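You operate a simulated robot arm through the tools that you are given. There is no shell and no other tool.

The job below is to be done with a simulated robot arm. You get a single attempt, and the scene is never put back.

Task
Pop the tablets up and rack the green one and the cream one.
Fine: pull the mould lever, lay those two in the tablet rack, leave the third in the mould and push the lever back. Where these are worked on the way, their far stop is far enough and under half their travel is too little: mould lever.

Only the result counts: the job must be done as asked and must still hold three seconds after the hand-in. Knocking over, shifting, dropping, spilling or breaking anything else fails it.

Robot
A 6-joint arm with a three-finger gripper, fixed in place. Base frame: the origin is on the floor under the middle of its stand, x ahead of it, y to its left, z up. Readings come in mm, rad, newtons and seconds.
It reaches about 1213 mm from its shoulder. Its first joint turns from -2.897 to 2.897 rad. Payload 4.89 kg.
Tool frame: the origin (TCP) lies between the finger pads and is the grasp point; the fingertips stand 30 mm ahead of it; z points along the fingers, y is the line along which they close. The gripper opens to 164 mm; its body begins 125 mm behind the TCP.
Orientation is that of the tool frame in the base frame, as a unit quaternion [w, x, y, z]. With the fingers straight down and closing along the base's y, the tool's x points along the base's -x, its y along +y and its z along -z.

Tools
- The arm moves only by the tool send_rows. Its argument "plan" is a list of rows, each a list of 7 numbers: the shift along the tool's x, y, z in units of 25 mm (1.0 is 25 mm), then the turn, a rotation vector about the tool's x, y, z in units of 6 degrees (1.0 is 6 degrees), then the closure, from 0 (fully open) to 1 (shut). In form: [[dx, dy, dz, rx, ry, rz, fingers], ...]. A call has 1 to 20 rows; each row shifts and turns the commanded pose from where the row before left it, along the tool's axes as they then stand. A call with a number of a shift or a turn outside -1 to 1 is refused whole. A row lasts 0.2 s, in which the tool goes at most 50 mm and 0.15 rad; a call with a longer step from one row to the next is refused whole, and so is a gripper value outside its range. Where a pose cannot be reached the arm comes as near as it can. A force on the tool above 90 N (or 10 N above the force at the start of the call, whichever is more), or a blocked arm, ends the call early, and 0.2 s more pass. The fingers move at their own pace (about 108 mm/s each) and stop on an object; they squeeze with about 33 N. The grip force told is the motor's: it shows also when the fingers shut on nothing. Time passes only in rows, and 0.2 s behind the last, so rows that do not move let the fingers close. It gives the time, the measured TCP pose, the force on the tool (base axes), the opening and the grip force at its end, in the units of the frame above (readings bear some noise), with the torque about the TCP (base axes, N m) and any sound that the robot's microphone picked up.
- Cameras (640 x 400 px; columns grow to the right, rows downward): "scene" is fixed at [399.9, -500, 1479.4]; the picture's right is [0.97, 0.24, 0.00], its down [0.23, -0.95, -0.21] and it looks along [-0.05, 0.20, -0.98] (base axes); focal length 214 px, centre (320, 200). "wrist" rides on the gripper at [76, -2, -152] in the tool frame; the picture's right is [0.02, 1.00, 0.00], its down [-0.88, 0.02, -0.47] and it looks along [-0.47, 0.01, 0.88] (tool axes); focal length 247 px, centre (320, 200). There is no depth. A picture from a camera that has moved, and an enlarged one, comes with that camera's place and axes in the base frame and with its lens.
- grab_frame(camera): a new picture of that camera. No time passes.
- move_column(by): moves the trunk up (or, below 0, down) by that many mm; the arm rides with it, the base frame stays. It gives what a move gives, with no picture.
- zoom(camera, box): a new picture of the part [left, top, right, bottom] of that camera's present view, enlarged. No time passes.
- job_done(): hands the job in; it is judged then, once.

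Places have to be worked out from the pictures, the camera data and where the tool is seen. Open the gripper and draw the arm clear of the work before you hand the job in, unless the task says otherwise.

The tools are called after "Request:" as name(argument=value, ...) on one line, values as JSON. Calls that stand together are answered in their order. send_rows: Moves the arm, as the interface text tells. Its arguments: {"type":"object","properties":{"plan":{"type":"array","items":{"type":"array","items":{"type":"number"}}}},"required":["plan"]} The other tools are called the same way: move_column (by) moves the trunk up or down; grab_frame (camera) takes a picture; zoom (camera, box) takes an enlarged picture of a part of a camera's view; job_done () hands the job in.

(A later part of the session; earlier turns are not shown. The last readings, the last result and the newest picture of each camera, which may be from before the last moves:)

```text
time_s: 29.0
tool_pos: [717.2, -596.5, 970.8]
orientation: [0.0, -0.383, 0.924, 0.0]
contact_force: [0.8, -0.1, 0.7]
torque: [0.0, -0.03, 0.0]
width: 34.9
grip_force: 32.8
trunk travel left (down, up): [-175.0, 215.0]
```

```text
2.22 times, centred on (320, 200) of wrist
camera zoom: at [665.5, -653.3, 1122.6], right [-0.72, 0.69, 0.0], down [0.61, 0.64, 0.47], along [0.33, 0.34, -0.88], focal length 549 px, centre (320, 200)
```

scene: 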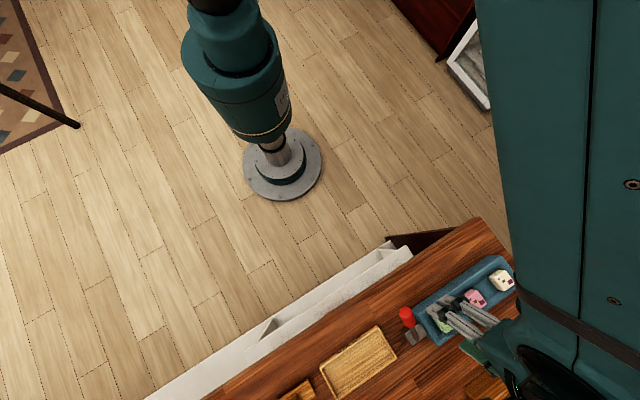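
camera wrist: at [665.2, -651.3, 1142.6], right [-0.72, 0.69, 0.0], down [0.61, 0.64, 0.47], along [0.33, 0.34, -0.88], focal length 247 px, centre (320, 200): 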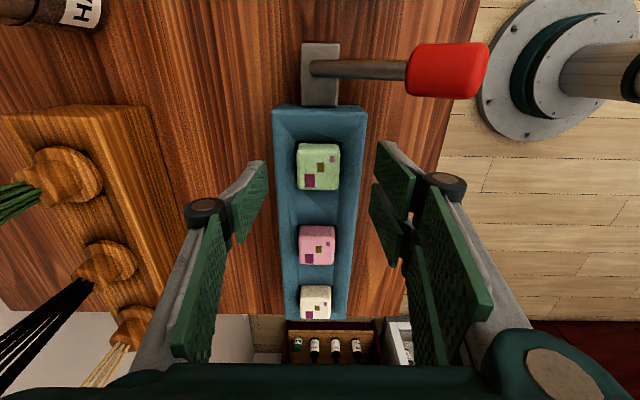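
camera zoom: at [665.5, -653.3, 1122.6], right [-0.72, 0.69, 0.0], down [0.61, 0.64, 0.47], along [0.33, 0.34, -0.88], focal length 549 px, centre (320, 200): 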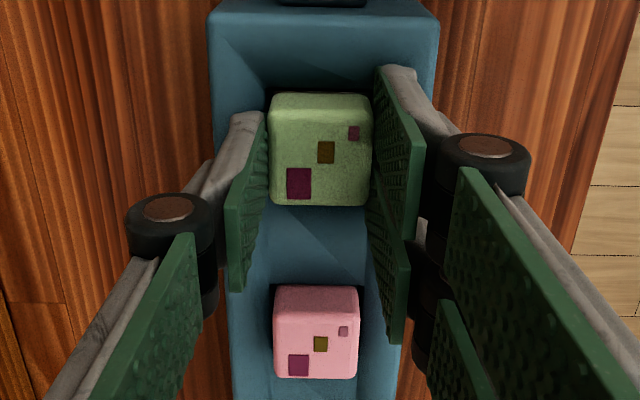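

Gripped at 34.9 mm, matching the tablet's width. I lift slowly and check that it comes up in the fingers.

Request:
send_rows(plan=[[0, 0, -0.3, 0, 0, 0, 1], [0, 0, -0.5, 0, 0, 0, 1], [0, 0, -0.8, 0, 0, 0, 1], [0, 0, -0.8, 0, 0, 0, 1], [0, 0, 0, 0, 0, 0, 1]])

Request:
zoom(camera="wrist", box=[200, 110, 440, 290])

```text
time_s: 30.2
tool_pos: [718.2, -596.9, 1031.1]
orientation: [0.0, -0.382, 0.924, 0.0]
contact_force: [-1.2, 0.0, -1.1]
torque: [-0.01, -0.05, 0.0]
width: 35.0
grip_force: 33.4
trunk travel left (down, up): [-175.0, 215.0]
```

```text
2.22 times, centred on (320, 200) of wrist
camera zoom: at [665.6, -652.9, 1182.6], right [-0.72, 0.69, 0.0], down [0.61, 0.64, 0.47], along [0.33, 0.34, -0.88], focal length 549 px, centre (320, 200)
```

zoom: 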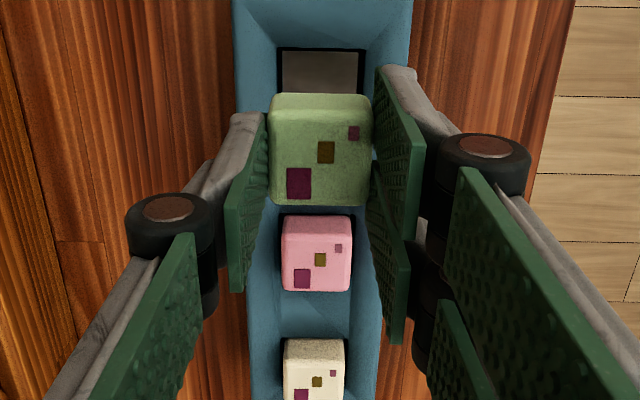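

Green is up in the fingers with its pocket empty below. I raise it further, clear of the lever knob, then carry it to above the far half of the tray (about e1=-172 mm along the mould line, roughly (527,-770)).

Request:
send_rows(plan=[[0, 0, -0.8, 0, 0, 0, 1], [0, 0, -0.8, 0, 0, 0, 1], [0, 0, -0.8, 0, 0, 0, 1], [0, 0, 0, 0, 0, 0, 1], [0.5, 0.04, 0, 0, 0, 0, 1], [0.8, 0.04, 0, 0, 0, 0, 1], [0.9, 0.05, 0, 0, 0, 0, 1], [0.9, 0.05, 0, 0, 0, 0, 1], [0.9, 0.05, 0, 0, 0, 0, 1], [0.9, 0.05, 0, 0, 0, 0, 1], [0.9, 0.05, 0, 0, 0, 0, 1], [0.9, 0.05, 0, 0, 0, 0, 1], [0.9, 0.05, 0, 0, 0, 0, 1], [0.9, 0.04, 0, 0, 0, 0, 1], [0.9, 0.04, 0, 0, 0, 0, 1], [0.6, 0, 0, 0, 0, 0, 1], [0.3, 0, 0, 0, 0, 0, 1], [0, 0, 0, 0, 0, 0, 1]])

Request:
grab_frame(camera="wrist")

Request:
grab_frame(camera="scene")

```text
time_s: 34.0
tool_pos: [526.5, -770.7, 1091.8]
orientation: [0.001, -0.383, 0.924, 0.0]
contact_force: [0.5, 0.4, -0.2]
torque: [-0.02, -0.01, -0.01]
width: 34.7
grip_force: 32.6
trunk travel left (down, up): [-175.0, 215.0]
```

```text
taken
camera wrist: at [474.2, -827.5, 1242.4], right [-0.72, 0.69, 0.0], down [0.61, 0.64, 0.47], along [0.33, 0.34, -0.88], focal length 247 px, centre (320, 200)
```

wrist: 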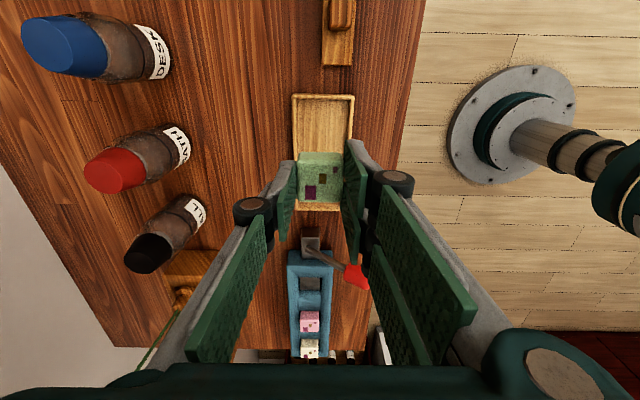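

```text
taken
```

scene: 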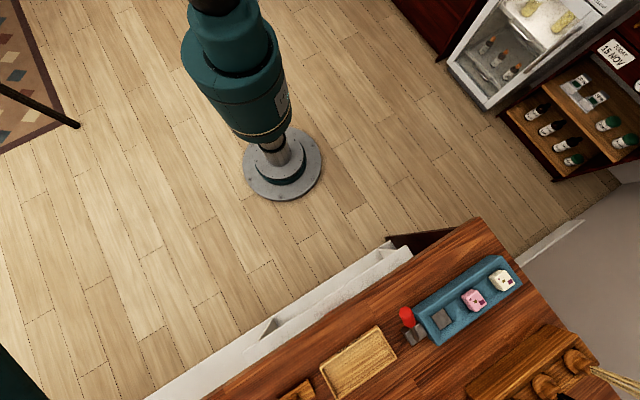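

Above the tray with green still held. I zoom in to refine alignment with the tray.

Request:
zoom(camera="wrist", box=[250, 80, 400, 230])

Request:
zoom(camera="scene", box=[300, 310, 420, 400])

```text
2.67 times, centred on (325, 155) of wrist
camera zoom: at [474.2, -827.5, 1242.4], right [-0.72, 0.69, 0.0], down [0.61, 0.64, 0.47], along [0.33, 0.34, -0.88], focal length 659 px, centre (307, 320)
```

zoom: 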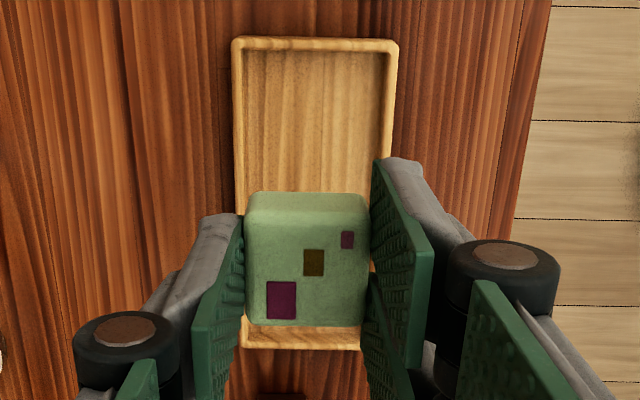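

```text
4.44 times, centred on (360, 355) of scene
camera zoom: at [399.9, -500.0, 1479.4], right [0.97, 0.24, 0.0], down [0.23, -0.95, -0.21], along [-0.05, 0.2, -0.98], focal length 953 px, centre (142, -489)
```

zoom: 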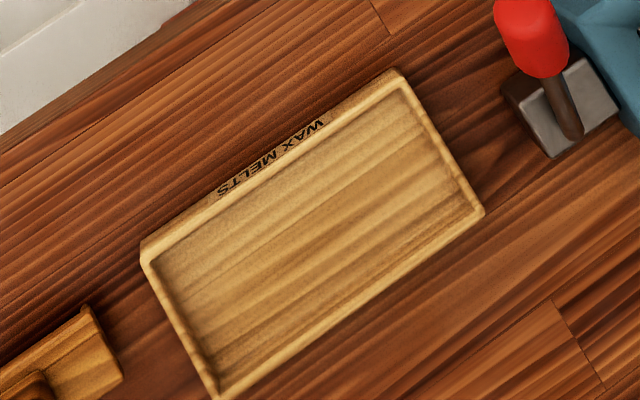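

The tray is 172 x 80 mm, its far-half centre is under the tool, and it sits about 2.5 mm toward the front. I shift by that and lower to TCP z≈965.

Request:
send_rows(plan=[[0, 0.1, 0.6, 0, 0, 0, 1], [0, 0, 1, 0, 0, 0, 1], [0, 0, 1, 0, 0, 0, 1], [0, 0, 1, 0, 0, 0, 1], [0, 0, 0.9, 0, 0, 0, 1], [0, 0, 0.5, 0, 0, 0, 1], [0, 0, 0, 0, 0, 0, 1]])

Request:
grab_frame(camera="wrist")

Request:
zoom(camera="scene", box=[260, 300, 420, 400])

```text
time_s: 35.6
tool_pos: [525.2, -769.1, 965.4]
orientation: [0.0, -0.382, 0.924, 0.001]
contact_force: [0.1, 0.6, -0.3]
torque: [0.04, -0.01, 0.01]
width: 34.8
grip_force: 32.8
trunk travel left (down, up): [-175.0, 215.0]
```

```text
taken
camera wrist: at [473.4, -824.7, 1117.2], right [-0.72, 0.69, 0.0], down [0.61, 0.64, 0.47], along [0.33, 0.34, -0.88], focal length 247 px, centre (320, 200)
```

wrist: 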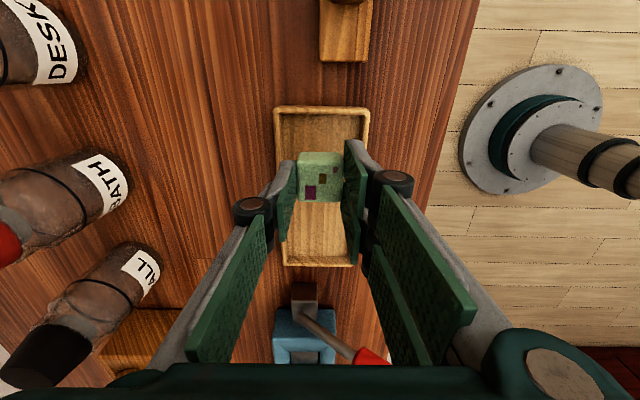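

```text
4.00 times, centred on (340, 350) of scene
camera zoom: at [399.9, -500.0, 1479.4], right [0.97, 0.24, 0.0], down [0.23, -0.95, -0.21], along [-0.05, 0.2, -0.98], focal length 858 px, centre (240, -400)
```

zoom: 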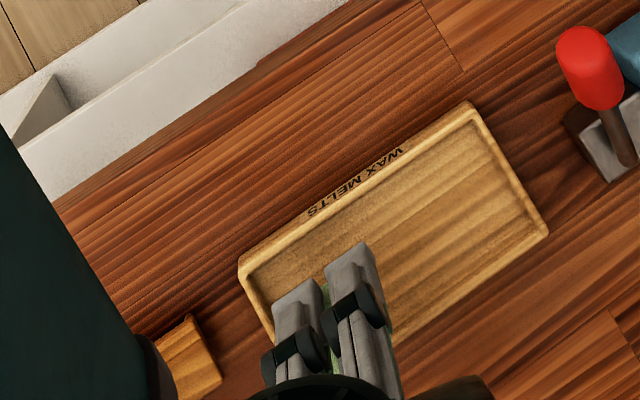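

Green hangs within the tray outline. I go down in small steps, watching the force for contact with the tray floor.

Request:
send_rows(plan=[[0, 0, 0.15, 0, 0, 0, 1], [0, 0, 0.15, 0, 0, 0, 1], [0, 0, 0.1, 0, 0, 0, 1], [0, 0, 0, 0, 0, 0, 1]])

Request:
zoom(camera="wrist", box=[250, 90, 400, 280])

```text
time_s: 36.6
tool_pos: [524.9, -768.6, 955.9]
orientation: [0.0, -0.383, 0.924, 0.001]
contact_force: [0.1, 1.3, -0.8]
torque: [-0.01, -0.01, 0.02]
width: 34.9
grip_force: 32.8
trunk travel left (down, up): [-175.0, 215.0]
```

```text
2.11 times, centred on (325, 185) of wrist
camera zoom: at [473.3, -824.9, 1106.7], right [-0.72, 0.69, 0.0], down [0.61, 0.64, 0.47], along [0.33, 0.34, -0.88], focal length 520 px, centre (310, 232)
```

zoom: 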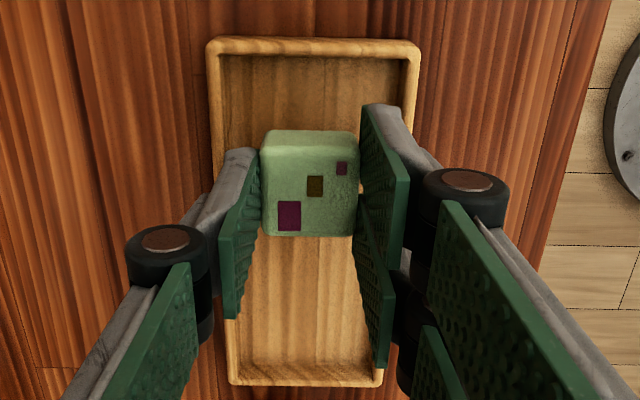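

Still free. I continue down in small steps.

Request:
send_rows(plan=[[0, 0, 0.1, 0, 0, 0, 1], [0, 0, 0.1, 0, 0, 0, 1], [0, 0, 0, 0, 0, 0, 1]])

Request:
send_rows(plan=[[0, 0, 0.1, 0, 0, 0, 1], [0, 0, 0.08, 0, 0, 0, 1], [0, 0, 0, 0, 0, 0, 1]])

```text
time_s: 37.4
tool_pos: [525.9, -769.3, 949.6]
orientation: [0.0, -0.383, 0.924, 0.0]
contact_force: [-0.1, -0.4, 0.3]
torque: [0.02, -0.01, 0.01]
width: 35.0
grip_force: 33.0
trunk travel left (down, up): [-175.0, 215.0]
```

```text
time_s: 38.2
tool_pos: [524.5, -768.5, 945.8]
orientation: [0.0, -0.383, 0.924, -0.001]
contact_force: [-0.1, -0.6, -0.5]
torque: [0.03, 0.01, -0.03]
width: 35.2
grip_force: 32.5
trunk travel left (down, up): [-175.0, 215.0]
```

No contact at z≈946. Further small steps down.

Request:
send_rows(plan=[[0, 0, 0.1, 0, 0, 0, 1], [0, 0, 0.08, 0, 0, 0, 1], [0, 0, 0, 0, 0, 0, 1]])

Request:
zoom(camera="wrist", box=[250, 90, 400, 280])

Request:
zoom(camera="scene", box=[290, 320, 400, 400])

```text
time_s: 39.0
tool_pos: [525.4, -769.8, 941.6]
orientation: [0.0, -0.382, 0.924, 0.0]
contact_force: [0.4, -0.4, -0.1]
torque: [0.02, 0.01, 0.03]
width: 34.8
grip_force: 33.0
trunk travel left (down, up): [-175.0, 215.0]
```

```text
2.11 times, centred on (325, 185) of wrist
camera zoom: at [473.3, -825.4, 1092.8], right [-0.72, 0.69, 0.0], down [0.61, 0.64, 0.47], along [0.33, 0.34, -0.88], focal length 520 px, centre (310, 232)
```

zoom: 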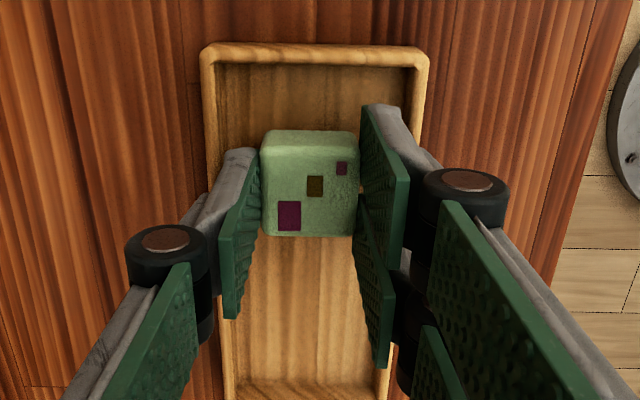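

```text
5.00 times, centred on (345, 360) of scene
camera zoom: at [399.9, -500.0, 1479.4], right [0.97, 0.24, 0.0], down [0.23, -0.95, -0.21], along [-0.05, 0.2, -0.98], focal length 1072 px, centre (195, -600)
```

zoom: 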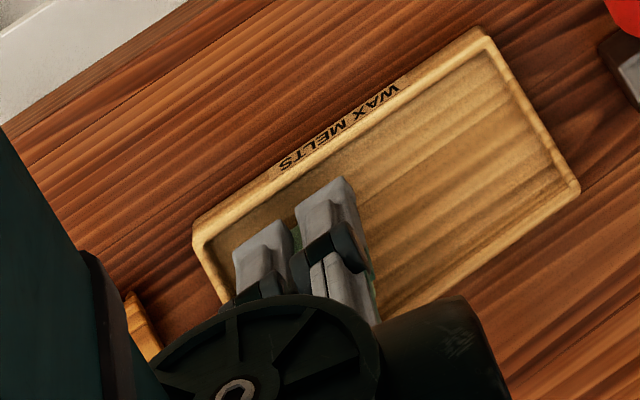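

Still no contact; the fingertips should be about 15 mm above the tray rim. I keep lowering in 2 mm steps.

Request:
send_rows(plan=[[0, 0, 0.08, 0, 0, 0, 1], [0, 0, 0.08, 0, 0, 0, 1], [0, 0, 0, 0, 0, 0, 1]])

Request:
send_rows(plan=[[0, 0, 0.08, 0, 0, 0, 1], [0, 0, 0.08, 0, 0, 0, 1], [0, 0, 0, 0, 0, 0, 1]])

```text
time_s: 39.8
tool_pos: [526.2, -769.1, 937.0]
orientation: [0.001, -0.383, 0.924, 0.0]
contact_force: [-1.0, -0.5, 2.1]
torque: [-0.03, 0.0, -0.01]
width: 34.9
grip_force: 33.2
trunk travel left (down, up): [-175.0, 215.0]
```

```text
time_s: 40.6
tool_pos: [525.1, -769.6, 934.5]
orientation: [0.0, -0.383, 0.924, -0.001]
contact_force: [-0.2, -4.1, 26.1]
torque: [-0.12, -0.01, 0.0]
width: 35.0
grip_force: 32.9
trunk travel left (down, up): [-175.0, 215.0]
```

Contact with the floor: 26 N up at z≈934.5. I ease up 2 mm to relieve the press, then open a little to let go.

Request:
send_rows(plan=[[0, 0, -0.08, 0, 0, 0, 1], [0, 0, 0, 0, 0, 0, 1]])

Request:
send_rows(plan=[[0, 0, 0, 0, 0, 0, 0.76], [0, 0, 0, 0, 0, 0, 0.7], [0, 0, 0, 0, 0, 0, 0.7]])

Request:
zoom(camera="wrist", box=[250, 90, 400, 280])

```text
time_s: 41.2
tool_pos: [527.1, -767.6, 935.4]
orientation: [0.0, -0.384, 0.923, 0.0]
contact_force: [0.0, 0.8, 0.4]
torque: [-0.04, -0.01, 0.01]
width: 34.9
grip_force: 33.4
trunk travel left (down, up): [-175.0, 215.0]
```

```text
time_s: 42.0
tool_pos: [526.0, -769.9, 935.1]
orientation: [0.0, -0.382, 0.924, 0.001]
contact_force: [1.8, 1.1, -0.9]
torque: [0.02, 0.0, -0.04]
width: 47.2
grip_force: 0.0
trunk travel left (down, up): [-175.0, 215.0]
```

```text
2.11 times, centred on (325, 185) of wrist
camera zoom: at [473.9, -824.5, 1086.9], right [-0.72, 0.69, 0.0], down [0.61, 0.64, 0.47], along [0.33, 0.34, -0.88], focal length 520 px, centre (310, 232)
```

zoom: 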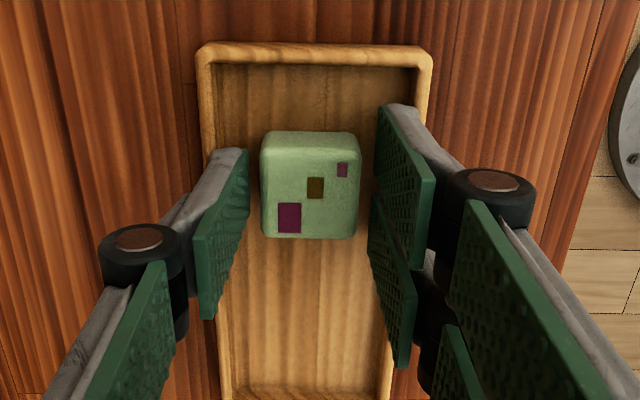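

Green is released and sits in the tray. I raise straight up and look at it.

Request:
send_rows(plan=[[0, 0, -0.3, 0, 0, 0, 0.7], [0, 0, -0.6, 0, 0, 0, 0.7], [0, 0, -1, 0, 0, 0, 0.7], [0, 0, -1, 0, 0, 0, 0.65], [0, 0, -1, 0, 0, 0, 0.6], [0, 0, -1, 0, 0, 0, 0.5], [0, 0, -1, 0, 0, 0, 0.5], [0, 0, -0.6, 0, 0, 0, 0.5], [0, 0, 0, 0, 0, 0, 0.5]])

Request:
grab_frame(camera="wrist")

Request:
zoom(camera="scene", box=[290, 310, 410, 400])

```text
time_s: 44.0
tool_pos: [524.7, -768.9, 1098.5]
orientation: [0.0, -0.382, 0.924, 0.0]
contact_force: [-0.8, -0.2, 0.7]
torque: [-0.03, -0.01, 0.06]
width: 82.0
grip_force: 0.2
trunk travel left (down, up): [-175.0, 215.0]
```

```text
taken
camera wrist: at [472.8, -824.0, 1250.7], right [-0.72, 0.69, 0.0], down [0.61, 0.64, 0.47], along [0.33, 0.34, -0.88], focal length 247 px, centre (320, 200)
```

wrist: 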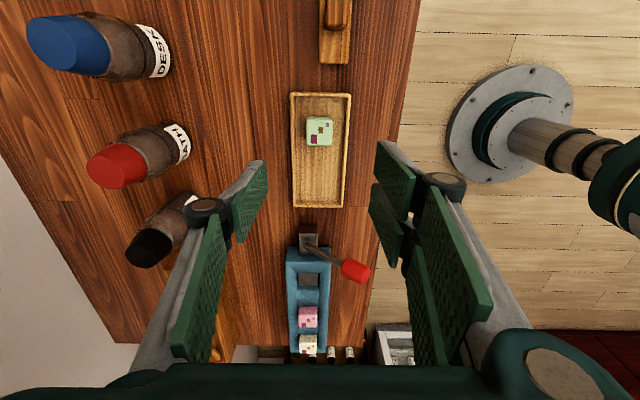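

```text
4.44 times, centred on (350, 355) of scene
camera zoom: at [399.9, -500.0, 1479.4], right [0.97, 0.24, 0.0], down [0.23, -0.95, -0.21], along [-0.05, 0.2, -0.98], focal length 953 px, centre (187, -489)
```

zoom: 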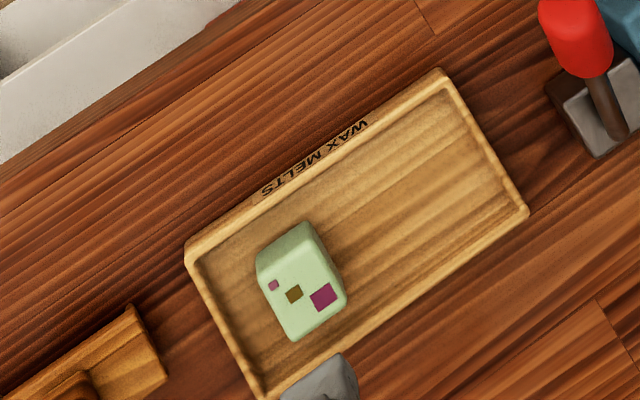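

Green lies flat in the tray, and the tray has not moved. Now I travel back over the mould to above cream, around (840.5,-473.6), at z≈1098.

Request:
send_rows(plan=[[-0.5, 0, 0, 0, 0, 0, 0.5], [-0.97, -0.0336, 0, 0, 0, 0, 0.5], [-0.97, -0.0336, 0, 0, 0, 0, 0.5], [-0.97, -0.0336, 0, 0, 0, 0, 0.5], [-0.97, -0.0336, 0, 0, 0, 0, 0.5], [-0.97, -0.0336, 0, 0, 0, 0, 0.5], [-0.97, -0.0336, 0, 0, 0, 0, 0.5], [-0.97, -0.0336, 0, 0, 0, 0, 0.5], [-0.97, -0.0336, 0, 0, 0, 0, 0.5], [-0.97, -0.0336, 0, 0, 0, 0, 0.5], [-0.97, -0.0336, 0, 0, 0, 0, 0.5], [-0.97, -0.0336, 0, 0, 0, 0, 0.5], [-0.97, -0.0336, 0, 0, 0, 0, 0.5], [-0.97, -0.0336, 0, 0, 0, 0, 0.5], [-0.97, -0.0336, 0, 0, 0, 0, 0.5], [-0.97, -0.0336, 0, 0, 0, 0, 0.5], [-0.97, -0.0336, 0, 0, 0, 0, 0.5], [-0.97, -0.0336, 0, 0, 0, 0, 0.5], [-0.29, 0, 0, 0, 0, 0, 0.5], [0, 0, 0, 0, 0, 0, 0.5]])

Request:
grab_frame(camera="wrist")

Request:
zoom(camera="wrist", box=[240, 60, 400, 220])

```text
time_s: 48.2
tool_pos: [839.8, -474.5, 1098.0]
orientation: [0.001, -0.383, 0.924, 0.0]
contact_force: [0.3, 0.0, 0.1]
torque: [-0.02, 0.01, -0.03]
width: 81.9
grip_force: 0.0
trunk travel left (down, up): [-175.0, 215.0]
```

```text
taken
camera wrist: at [788.0, -529.6, 1249.7], right [-0.72, 0.69, 0.0], down [0.61, 0.64, 0.47], along [0.33, 0.34, -0.88], focal length 247 px, centre (320, 200)
```

wrist: 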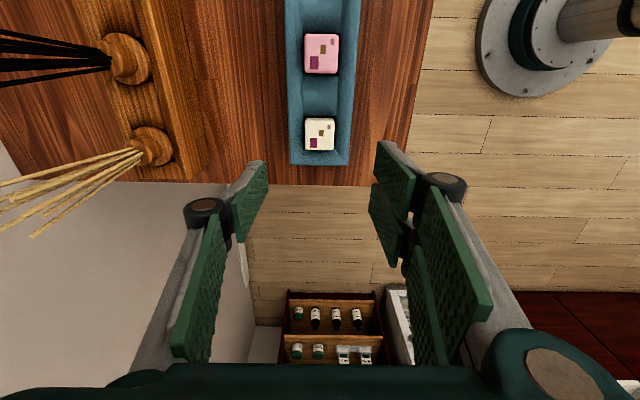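

```text
2.50 times, centred on (320, 140) of wrist
camera zoom: at [788.0, -529.6, 1249.7], right [-0.72, 0.69, 0.0], down [0.61, 0.64, 0.47], along [0.33, 0.34, -0.88], focal length 617 px, centre (320, 350)
```

zoom: 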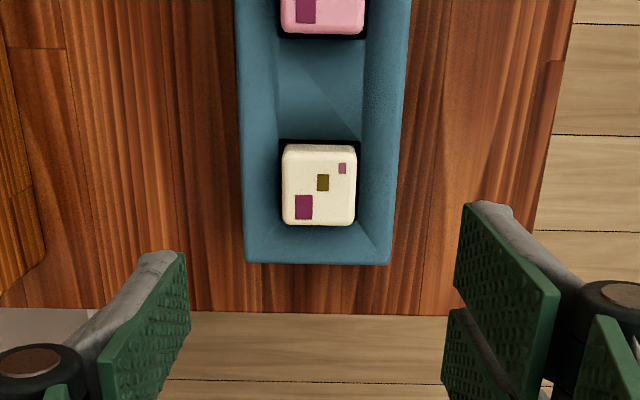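

Cream is nearly centred; I correct 3 mm along the mould and lower to the same grasp height that worked for green (z≈971).

Request:
send_rows(plan=[[0.12, -0.02, 0.6, 0, 0, 0, 0.5], [0, 0, 1, 0, 0, 0, 0.5], [0, 0, 1, 0, 0, 0, 0.5], [0, 0, 1, 0, 0, 0, 0.5], [0, 0, 0.7, 0, 0, 0, 0.5], [0, 0, 0.4, 0, 0, 0, 0.5], [0, 0, 0.36, 0, 0, 0, 0.5], [0, 0, 0, 0, 0, 0, 0.5]])

Request:
zoom(camera="wrist", box=[200, 110, 440, 290])

```text
time_s: 50.0
tool_pos: [837.6, -476.0, 972.4]
orientation: [0.0, -0.382, 0.924, 0.0]
contact_force: [0.2, -0.3, 0.1]
torque: [0.03, -0.02, -0.01]
width: 81.8
grip_force: 0.1
trunk travel left (down, up): [-175.0, 215.0]
```

```text
2.22 times, centred on (320, 200) of wrist
camera zoom: at [786.1, -531.7, 1123.1], right [-0.72, 0.69, 0.0], down [0.61, 0.64, 0.47], along [0.33, 0.34, -0.88], focal length 549 px, centre (320, 200)
```

zoom: 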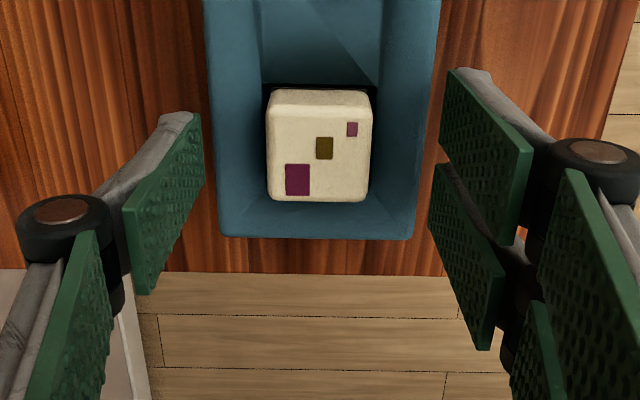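

The view matches green's grasp pose. I close partway first to confirm the tips clear the rim, then grip.

Request:
send_rows(plan=[[0, 0, 0.03, 0, 0, 0, 0.5], [0, 0, 0, 0, 0, 0, 0.56], [0, 0, 0, 0, 0, 0, 0.6], [0, 0, 0, 0, 0, 0, 0.6]])

```text
time_s: 51.0
tool_pos: [838.8, -476.2, 971.1]
orientation: [-0.001, -0.383, 0.924, 0.001]
contact_force: [0.1, -0.7, -0.5]
torque: [0.0, 0.04, 0.04]
width: 65.9
grip_force: 0.0
trunk travel left (down, up): [-175.0, 215.0]
```

The tips clear the rim (width 65.9, no force). I close fully on cream.

Request:
send_rows(plan=[[0, 0, 0, 0, 0, 0, 0.7], [0, 0, 0, 0, 0, 0, 0.85], [0, 0, 0, 0, 0, 0, 1], [0, 0, 0, 0, 0, 0, 1]])

Request:
zoom(camera="wrist", box=[200, 110, 440, 290])

```text
time_s: 52.0
tool_pos: [838.4, -475.8, 969.8]
orientation: [0.0, -0.382, 0.924, 0.0]
contact_force: [0.2, -0.1, -0.4]
torque: [-0.03, 0.01, 0.0]
width: 35.0
grip_force: 33.1
trunk travel left (down, up): [-175.0, 215.0]
```

```text
2.22 times, centred on (320, 200) of wrist
camera zoom: at [785.8, -532.1, 1122.3], right [-0.72, 0.69, 0.0], down [0.61, 0.64, 0.47], along [0.33, 0.34, -0.88], focal length 549 px, centre (320, 200)
```

zoom: 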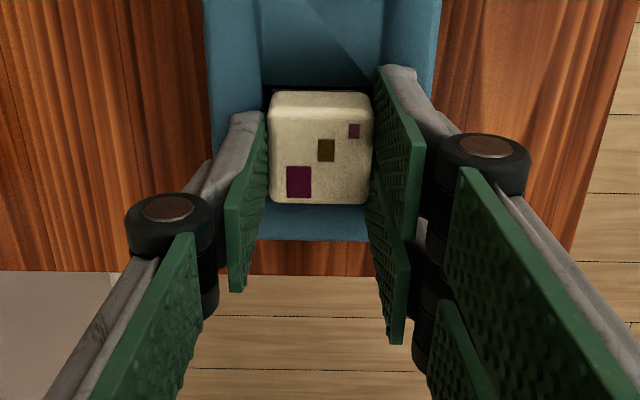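

Cream is gripped at 35.0 mm. I lift it straight up and confirm before carrying.

Request:
send_rows(plan=[[0, 0, -0.3, 0, 0, 0, 1], [0, 0, -0.5, 0, 0, 0, 1], [0, 0, -0.8, 0, 0, 0, 1], [0, 0, -1, 0, 0, 0, 1], [0, 0, -1, 0, 0, 0, 1], [0, 0, -1, 0, 0, 0, 1], [0, 0, -0.5, 0, 0, 0, 1], [0, 0, 0, 0, 0, 0, 1]])

Request:
grab_frame(camera="wrist")

```text
time_s: 53.8
tool_pos: [838.0, -476.1, 1099.0]
orientation: [0.001, -0.383, 0.924, -0.001]
contact_force: [0.2, 0.1, 0.0]
torque: [-0.02, -0.02, 0.02]
width: 34.8
grip_force: 33.3
trunk travel left (down, up): [-175.0, 215.0]
```

```text
taken
camera wrist: at [786.7, -532.8, 1250.2], right [-0.72, 0.69, 0.0], down [0.61, 0.64, 0.47], along [0.33, 0.34, -0.88], focal length 247 px, centre (320, 200)
```

wrist: 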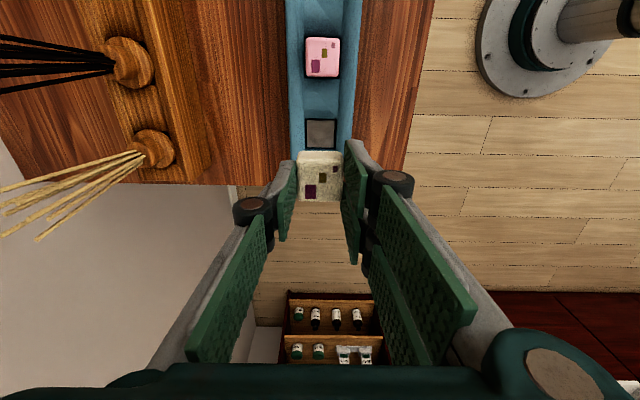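

Cream is in the fingers and its pocket is empty, with pink still in place. I carry it above the near half of the tray.

Request:
send_rows(plan=[[0.5, 0, 0, 0, 0, 0, 1], [0.95, 0.041, 0, 0, 0, 0, 1], [0.95, 0.041, 0, 0, 0, 0, 1], [0.95, 0.041, 0, 0, 0, 0, 1], [0.95, 0.041, 0, 0, 0, 0, 1], [0.95, 0.041, 0, 0, 0, 0, 1], [0.95, 0.041, 0, 0, 0, 0, 1], [0.95, 0.041, 0, 0, 0, 0, 1], [0.95, 0.041, 0, 0, 0, 0, 1], [0.95, 0.041, 0, 0, 0, 0, 1], [0.95, 0.041, 0, 0, 0, 0, 1], [0.95, 0.041, 0, 0, 0, 0, 1], [0.95, 0.041, 0, 0, 0, 0, 1], [0.95, 0.041, 0, 0, 0, 0, 1], [0.95, 0.041, 0, 0, 0, 0, 1], [0.18, 0, 0, 0, 0, 0, 1], [0, 0, 0, 0, 0, 0, 1]])

Request:
grab_frame(camera="wrist")

Request:
zoom(camera="wrist", box=[240, 0, 400, 220])

```text
time_s: 57.4
tool_pos: [581.7, -714.4, 1097.9]
orientation: [0.0, -0.382, 0.924, -0.001]
contact_force: [0.1, -0.1, -0.8]
torque: [-0.02, -0.02, 0.01]
width: 34.7
grip_force: 32.7
trunk travel left (down, up): [-175.0, 215.0]
```

```text
taken
camera wrist: at [528.7, -769.2, 1251.1], right [-0.72, 0.69, 0.0], down [0.61, 0.64, 0.47], along [0.33, 0.34, -0.88], focal length 247 px, centre (320, 200)
```

wrist: 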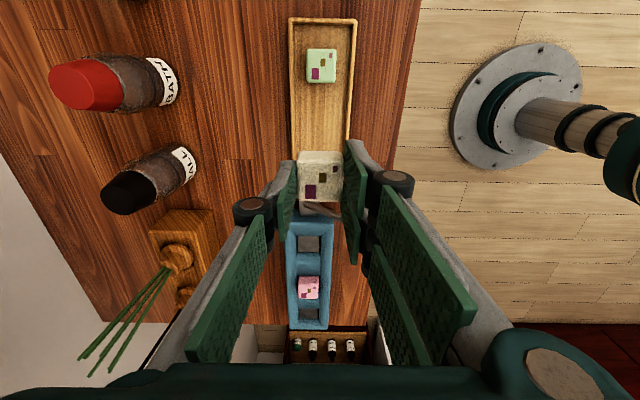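

```text
1.82 times, centred on (320, 110) of wrist
camera zoom: at [528.7, -769.2, 1251.1], right [-0.72, 0.69, 0.0], down [0.61, 0.64, 0.47], along [0.33, 0.34, -0.88], focal length 449 px, centre (320, 364)
```

zoom: 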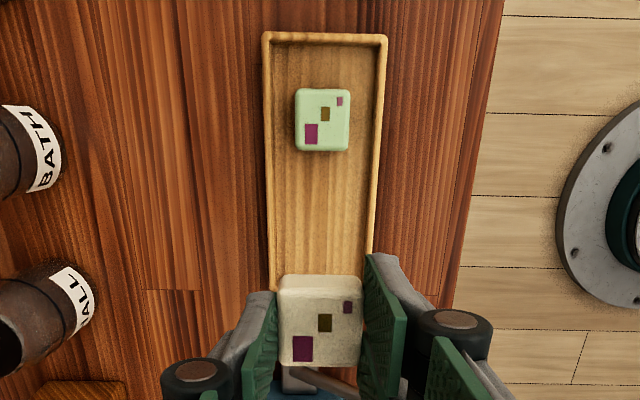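

Aligned: about 79 mm from green along the tray and centred across it. I lower to just above the contact height found before (≈937).

Request:
send_rows(plan=[[0, 0.03, 0.5, 0, 0, 0, 1], [0, 0, 1, 0, 0, 0, 1], [0, 0, 1, 0, 0, 0, 1], [0, 0, 1, 0, 0, 0, 1], [0, 0, 1, 0, 0, 0, 1], [0, 0, 0.9, 0, 0, 0, 1], [0, 0, 0.5, 0, 0, 0, 1], [0, 0, 0.2, 0, 0, 0, 1], [0, 0, 0, 0, 0, 0, 1]])

Request:
zoom(camera="wrist", box=[220, 50, 420, 280])

```text
time_s: 59.4
tool_pos: [579.5, -713.3, 946.0]
orientation: [0.0, -0.383, 0.924, -0.001]
contact_force: [0.4, -0.4, -0.1]
torque: [0.0, 0.04, 0.01]
width: 34.6
grip_force: 33.1
trunk travel left (down, up): [-175.0, 215.0]
```

```text
1.74 times, centred on (320, 165) of wrist
camera zoom: at [527.2, -769.1, 1096.9], right [-0.72, 0.69, 0.0], down [0.61, 0.64, 0.47], along [0.33, 0.34, -0.88], focal length 430 px, centre (320, 261)
```

zoom: 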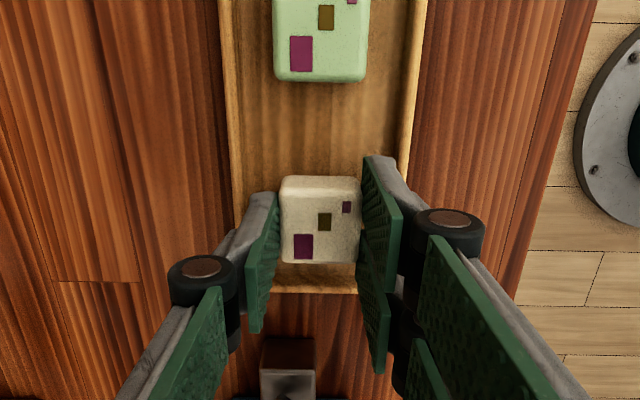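

Cream is well inside the tray ends and sides. I go down the last millimetres in small steps, watching the force.

Request:
send_rows(plan=[[0, 0, 0.1, 0, 0, 0, 1], [0, 0, 0.1, 0, 0, 0, 1], [0, 0, 0.06, 0, 0, 0, 1], [0, 0, 0, 0, 0, 0, 1]])

Request:
send_rows(plan=[[0, 0, 0.06, 0, 0, 0, 1], [0, 0, 0.04, 0, 0, 0, 1], [0, 0, 0, 0, 0, 0, 1]])

```text
time_s: 60.4
tool_pos: [579.9, -713.0, 938.4]
orientation: [0.0, -0.383, 0.924, 0.001]
contact_force: [-0.5, 0.4, -0.2]
torque: [0.0, 0.04, 0.0]
width: 34.9
grip_force: 33.3
trunk travel left (down, up): [-175.0, 215.0]
```

```text
time_s: 61.2
tool_pos: [579.9, -714.1, 936.8]
orientation: [0.0, -0.384, 0.924, 0.0]
contact_force: [0.2, -0.1, 0.3]
torque: [0.01, -0.02, -0.02]
width: 34.9
grip_force: 33.1
trunk travel left (down, up): [-175.0, 215.0]
```

No contact yet at ≈937; I take a couple more 1–1.5 mm steps.

Request:
send_rows(plan=[[0, 0, 0.05, 0, 0, 0, 1], [0, 0, 0.05, 0, 0, 0, 1], [0, 0, 0, 0, 0, 0, 1]])

```text
time_s: 62.0
tool_pos: [580.1, -713.0, 936.1]
orientation: [0.001, -0.384, 0.924, -0.001]
contact_force: [7.3, -5.2, 26.6]
torque: [-0.17, -0.16, 0.01]
width: 35.0
grip_force: 32.8
trunk travel left (down, up): [-175.0, 215.0]
```

Contact with 27 N, so cream is on the tray floor. I ease up about 1.5 mm, let it settle and open a little.

Request:
send_rows(plan=[[0, 0, -0.06, 0, 0, 0, 1], [0, 0, 0, 0, 0, 0, 1]])

Request:
send_rows(plan=[[0, 0, 0, 0, 0, 0, 0.76], [0, 0, 0, 0, 0, 0, 0.7], [0, 0, 0, 0, 0, 0, 0.7]])

Request:
zoom(camera="wrist", box=[220, 50, 420, 280])

```text
time_s: 62.6
tool_pos: [579.1, -713.1, 935.6]
orientation: [0.0, -0.383, 0.924, 0.0]
contact_force: [-2.2, -0.9, 4.1]
torque: [-0.08, 0.08, -0.02]
width: 34.6
grip_force: 33.0
trunk travel left (down, up): [-175.0, 215.0]
```

```text
time_s: 63.4
tool_pos: [581.6, -713.9, 936.1]
orientation: [0.0, -0.384, 0.923, 0.0]
contact_force: [3.6, -0.9, -2.0]
torque: [-0.08, -0.05, -0.01]
width: 46.4
grip_force: 0.2
trunk travel left (down, up): [-175.0, 215.0]
```

```text
1.74 times, centred on (320, 165) of wrist
camera zoom: at [528.4, -768.9, 1087.1], right [-0.72, 0.69, 0.0], down [0.61, 0.64, 0.47], along [0.33, 0.34, -0.88], focal length 430 px, centre (320, 261)
```

zoom: 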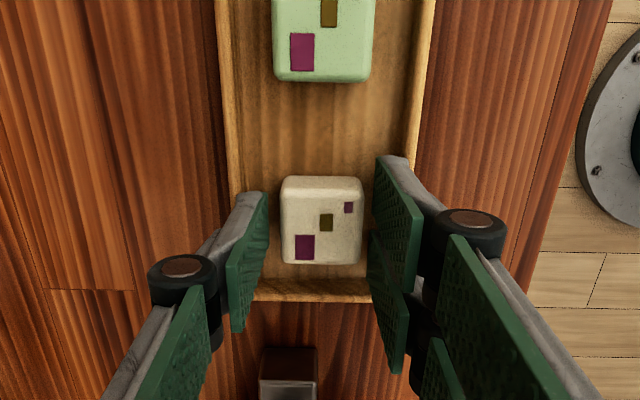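

Cream is free and standing in the tray. I raise straight up, gently at first.

Request:
send_rows(plan=[[0, 0, -0.2, 0, 0, 0, 0.7], [0, 0, -0.4, 0, 0, 0, 0.7], [0, 0, -0.8, 0, 0, 0, 0.7], [0, 0, -1, 0, 0, 0, 0.7], [0, 0, -1, 0, 0, 0, 0.7], [0, 0, -1, 0, 0, 0, 0.7], [0, 0, -1, 0, 0, 0, 0.7], [0, 0, -1, 0, 0, 0, 0.7], [0, 0, 0, 0, 0, 0, 0.7]])

Request:
grab_frame(camera="wrist")

Request:
grab_frame(camera="scene")

```text
time_s: 65.4
tool_pos: [580.1, -713.0, 1097.4]
orientation: [0.001, -0.383, 0.924, 0.0]
contact_force: [0.2, 0.1, -0.1]
torque: [-0.01, 0.01, 0.0]
width: 49.2
grip_force: 0.1
trunk travel left (down, up): [-175.0, 215.0]
```

```text
taken
camera wrist: at [527.2, -768.9, 1249.1], right [-0.72, 0.69, 0.0], down [0.61, 0.64, 0.47], along [0.33, 0.34, -0.88], focal length 247 px, centre (320, 200)
```

wrist: 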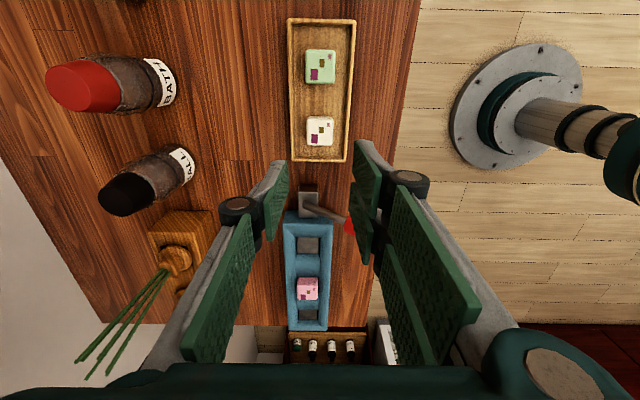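

```text
taken
```

scene: 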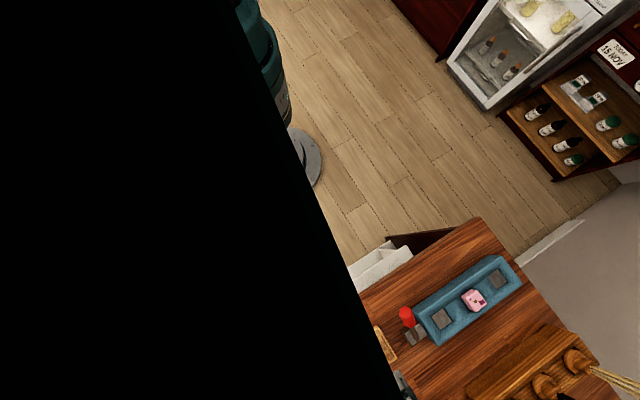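

Both tablets are in the tray and pink remains in the mould. For the lever I close the fingers and go to a point in front of the knob (knob now near (622,-606,994)), still high.

Request:
send_rows(plan=[[-0.84, 0.968, 0, 0, 0, 0, 0.8], [-0.84, 0.968, 0, 0, 0, 0, 1], [-0.84, 0.968, 0, 0, 0, 0, 1], [-0.84, 0.968, 0, 0, 0, 0, 1], [-0.84, 0.968, 0, 0, 0, 0, 1], [0, 0, 0, 0, 0, 0, 1]])

Request:
grab_frame(camera="wrist")

Request:
grab_frame(camera="scene")

```text
time_s: 66.8
tool_pos: [568.6, -553.6, 1095.8]
orientation: [0.001, -0.384, 0.923, 0.0]
contact_force: [-0.2, 0.9, 0.5]
torque: [-0.04, -0.02, -0.01]
width: 0.0
grip_force: 32.7
trunk travel left (down, up): [-175.0, 215.0]
```

```text
taken
camera wrist: at [517.4, -608.7, 1247.7], right [-0.72, 0.69, 0.0], down [0.61, 0.64, 0.47], along [0.33, 0.34, -0.88], focal length 247 px, centre (320, 200)
```

wrist: 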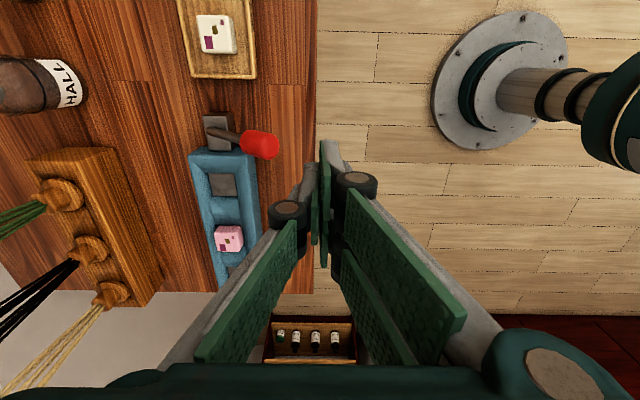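

```text
taken
```

scene: 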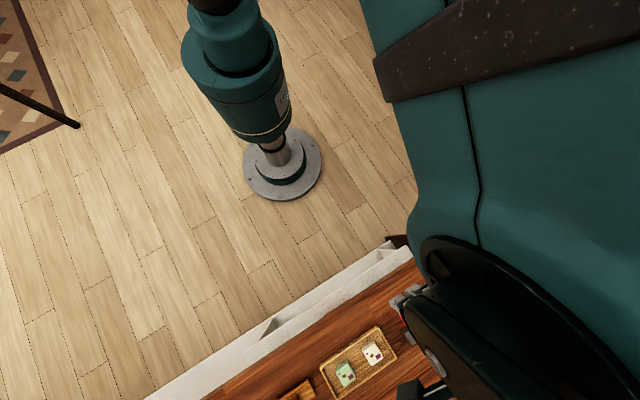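

The knob centre shows about 61 mm behind the tool. I step 25 mm further to the front for clearance and lower to z≈1000.

Request:
send_rows(plan=[[0.16, 1, 0, 0, 0, 0, 1], [0, 0, 1, 0, 0, 0, 1], [0, 0, 1, 0, 0, 0, 1], [0, 0, 1, 0, 0, 0, 1], [0, 0, 0.84, 0, 0, 0, 1], [0, 0, 0, 0, 0, 0, 1]])

Request:
grab_frame(camera="wrist")

```text
time_s: 68.2
tool_pos: [546.3, -538.1, 1000.0]
orientation: [-0.001, -0.383, 0.924, 0.0]
contact_force: [1.3, -0.4, 1.0]
torque: [0.02, 0.0, -0.02]
width: 0.1
grip_force: 33.1
trunk travel left (down, up): [-175.0, 215.0]
```

```text
taken
camera wrist: at [495.3, -594.8, 1151.5], right [-0.72, 0.69, 0.0], down [0.61, 0.64, 0.47], along [0.33, 0.34, -0.88], focal length 247 px, centre (320, 200)
```

wrist: 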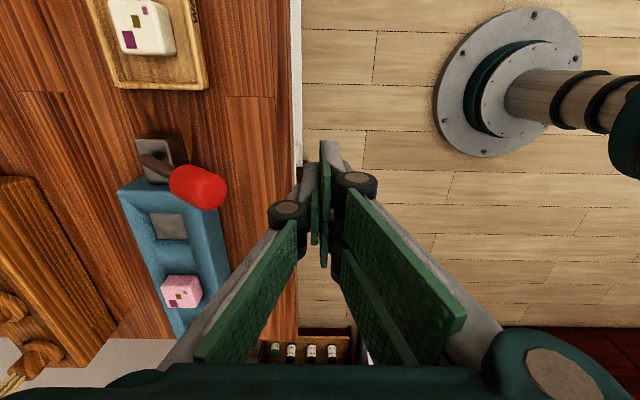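

Clear of everything. I lower 10 mm, trim 4 mm along the mould axis, and start pushing back with the single finger's back, checking force after the first 60 mm.

Request:
send_rows(plan=[[-0.16, 0, 0.4, 0, 0, 0, 1], [0, -0.5, 0, 0, 0, 0, 1], [0, -0.5, 0, 0, 0, 0, 1], [0, -0.5, 0, 0, 0, 0, 1], [0, -0.5, 0, 0, 0, 0, 1], [0, -0.4, 0, 0, 0, 0, 1], [0, 0, 0, 0, 0, 0, 1]])

Request:
grab_frame(camera="wrist")

```text
time_s: 69.8
tool_pos: [590.1, -575.7, 992.9]
orientation: [0.0, -0.383, 0.924, 0.0]
contact_force: [-37.7, 35.8, 37.3]
torque: [-0.46, -0.48, -0.03]
width: 0.0
grip_force: 32.9
trunk travel left (down, up): [-175.0, 215.0]
```

```text
taken
camera wrist: at [538.5, -631.1, 1144.7], right [-0.72, 0.69, 0.0], down [0.61, 0.64, 0.47], along [0.33, 0.34, -0.88], focal length 247 px, centre (320, 200)
```

wrist: 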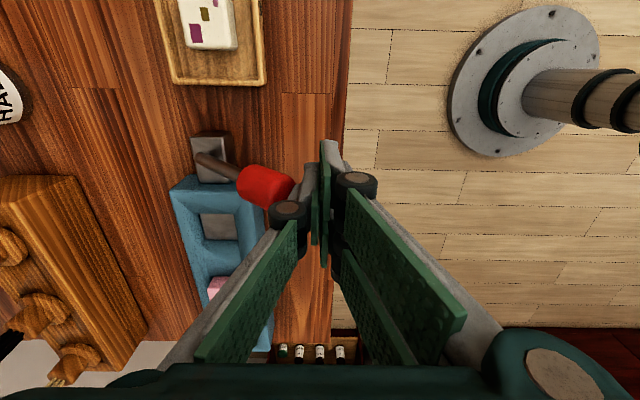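

The sloped outer link is pressing down on the knob tip (37 N up, 52 N back), a bad contact angle. I back off at once, rise, and will instead straddle the knob and push with the upright inner pads of the two front fingers.

Request:
send_rows(plan=[[0, 0.5, 0, 0, 0, 0, 1], [0, 0.6, 0, 0, 0, 0, 1], [0, 0.5, 0, 0, 0, 0, 1], [0, 0, -1, 0, 0, 0, 1], [0, 0, -1, 0, 0, 0, 1], [0, 0, -1, 0, 0, 0, 1], [0, 0, -1, 0, 0, 0, 0.6], [0, 0, 0, 0, 0, 0, 0.39], [0, 0, 0, 0, 0, 0, 0.39]])

Request:
grab_frame(camera="wrist")

```text
time_s: 71.8
tool_pos: [563.9, -551.3, 1088.7]
orientation: [0.0, -0.384, 0.923, 0.001]
contact_force: [-0.4, 1.0, 0.0]
torque: [-0.01, 0.0, -0.01]
width: 99.9
grip_force: 0.2
trunk travel left (down, up): [-175.0, 215.0]
```

```text
taken
camera wrist: at [512.0, -606.1, 1240.6], right [-0.72, 0.69, 0.0], down [0.61, 0.64, 0.47], along [0.33, 0.34, -0.88], focal length 247 px, centre (320, 200)
```

wrist: 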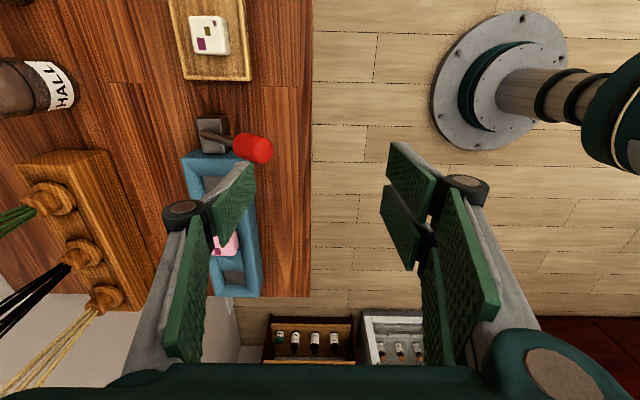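

Lever is still forward and nothing moved. With 100 mm opening I move 75 mm back to centre on the knob, then check.

Request:
send_rows(plan=[[0, -0.75, 0, 0, 0, 0, 0.39], [0, -0.75, 0, 0, 0, 0, 0.39], [0, -0.75, 0, 0, 0, 0, 0.39], [0, -0.75, 0, 0, 0, 0, 0.39], [0, 0, 0, 0, 0, 0, 0.39]])

Request:
zoom(camera="wrist", box=[220, 60, 430, 260])

```text
time_s: 73.0
tool_pos: [619.5, -602.4, 1088.6]
orientation: [0.0, -0.384, 0.923, 0.001]
contact_force: [-0.8, 0.0, -0.4]
torque: [0.04, 0.02, -0.01]
width: 99.9
grip_force: 0.1
trunk travel left (down, up): [-175.0, 215.0]
```

```text
2.00 times, centred on (325, 160) of wrist
camera zoom: at [566.9, -658.3, 1240.0], right [-0.72, 0.69, 0.0], down [0.61, 0.64, 0.47], along [0.33, 0.34, -0.88], focal length 494 px, centre (310, 280)
```

zoom: 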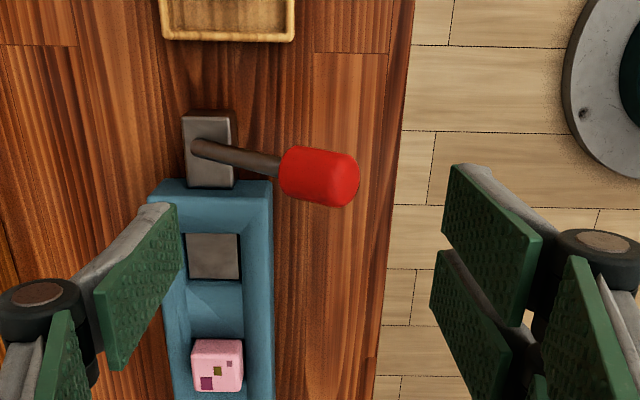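

The knob lies centred between the pads. I descend 86 mm so the pads straddle it.

Request:
send_rows(plan=[[0, 0, 1, 0, 0, 0, 0.39], [0, 0, 1, 0, 0, 0, 0.39], [0, 0, 0.9, 0, 0, 0, 0.39], [0, 0, 0.54, 0, 0, 0, 0.39], [0, 0, 0, 0, 0, 0, 0.39]])

Request:
grab_frame(camera="wrist")

```text
time_s: 74.2
tool_pos: [618.1, -601.8, 1001.9]
orientation: [0.0, -0.383, 0.924, 0.0]
contact_force: [0.2, -1.1, -1.5]
torque: [0.0, 0.0, 0.03]
width: 100.1
grip_force: 0.2
trunk travel left (down, up): [-175.0, 215.0]
```

```text
taken
camera wrist: at [566.7, -657.5, 1153.5], right [-0.72, 0.69, 0.0], down [0.61, 0.64, 0.47], along [0.33, 0.34, -0.88], focal length 247 px, centre (320, 200)
```

wrist: 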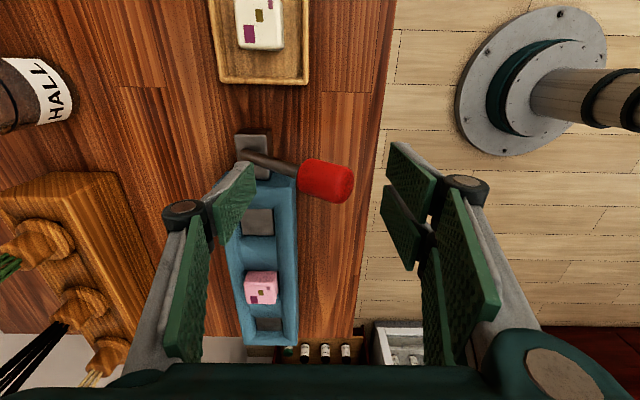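

The knob is between the pads. I push toward the back in steps, checking the force.

Request:
send_rows(plan=[[0, -0.4, 0, 0, 0, 0, 0.39], [0, -0.4, 0, 0, 0, 0, 0.39], [0, -0.4, 0, 0, 0, 0, 0.39], [0, -0.4, 0, 0, 0, 0, 0.39], [0, 0, 0, 0, 0, 0, 0.39]])

Request:
grab_frame(camera="wrist")

```text
time_s: 75.4
tool_pos: [646.6, -632.6, 1004.4]
orientation: [-0.001, -0.383, 0.924, 0.0]
contact_force: [0.0, 0.2, 0.1]
torque: [0.04, 0.01, 0.01]
width: 100.3
grip_force: 0.5
trunk travel left (down, up): [-175.0, 215.0]
```

```text
taken
camera wrist: at [594.5, -687.8, 1155.6], right [-0.72, 0.69, 0.0], down [0.61, 0.64, 0.47], along [0.33, 0.34, -0.88], focal length 247 px, centre (320, 200)
```

wrist: 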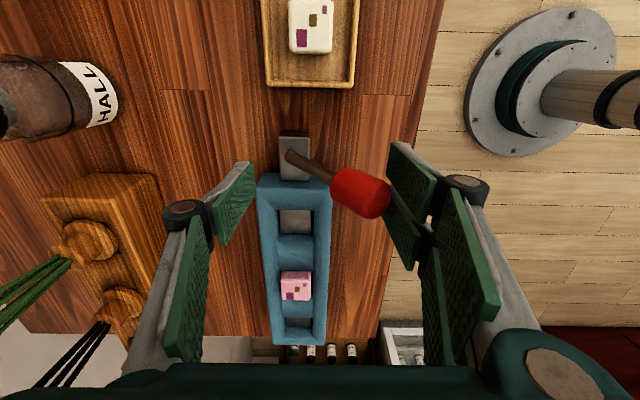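

The pads are on the knob and it moves with almost no force. I continue back another 40 mm, rising a little with the arc.

Request:
send_rows(plan=[[0, -0.4, -0.08, 0, 0, 0, 0.39], [0, -0.4, -0.08, 0, 0, 0, 0.39], [0, -0.4, -0.08, 0, 0, 0, 0.39], [0, -0.4, -0.08, 0, 0, 0, 0.39], [0, 0, 0, 0, 0, 0, 0.39]])

Request:
grab_frame(camera="wrist")

```text
time_s: 76.6
tool_pos: [674.0, -661.1, 1012.1]
orientation: [0.0, -0.383, 0.924, 0.0]
contact_force: [1.3, 0.6, -0.1]
torque: [-0.03, -0.02, 0.02]
width: 100.1
grip_force: 0.1
trunk travel left (down, up): [-175.0, 215.0]
```

```text
taken
camera wrist: at [622.0, -716.1, 1163.5], right [-0.72, 0.69, 0.0], down [0.61, 0.64, 0.47], along [0.33, 0.34, -0.88], focal length 247 px, centre (320, 200)
```

wrist: 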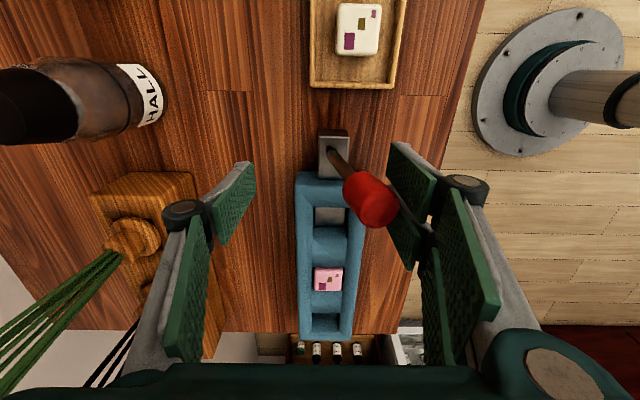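

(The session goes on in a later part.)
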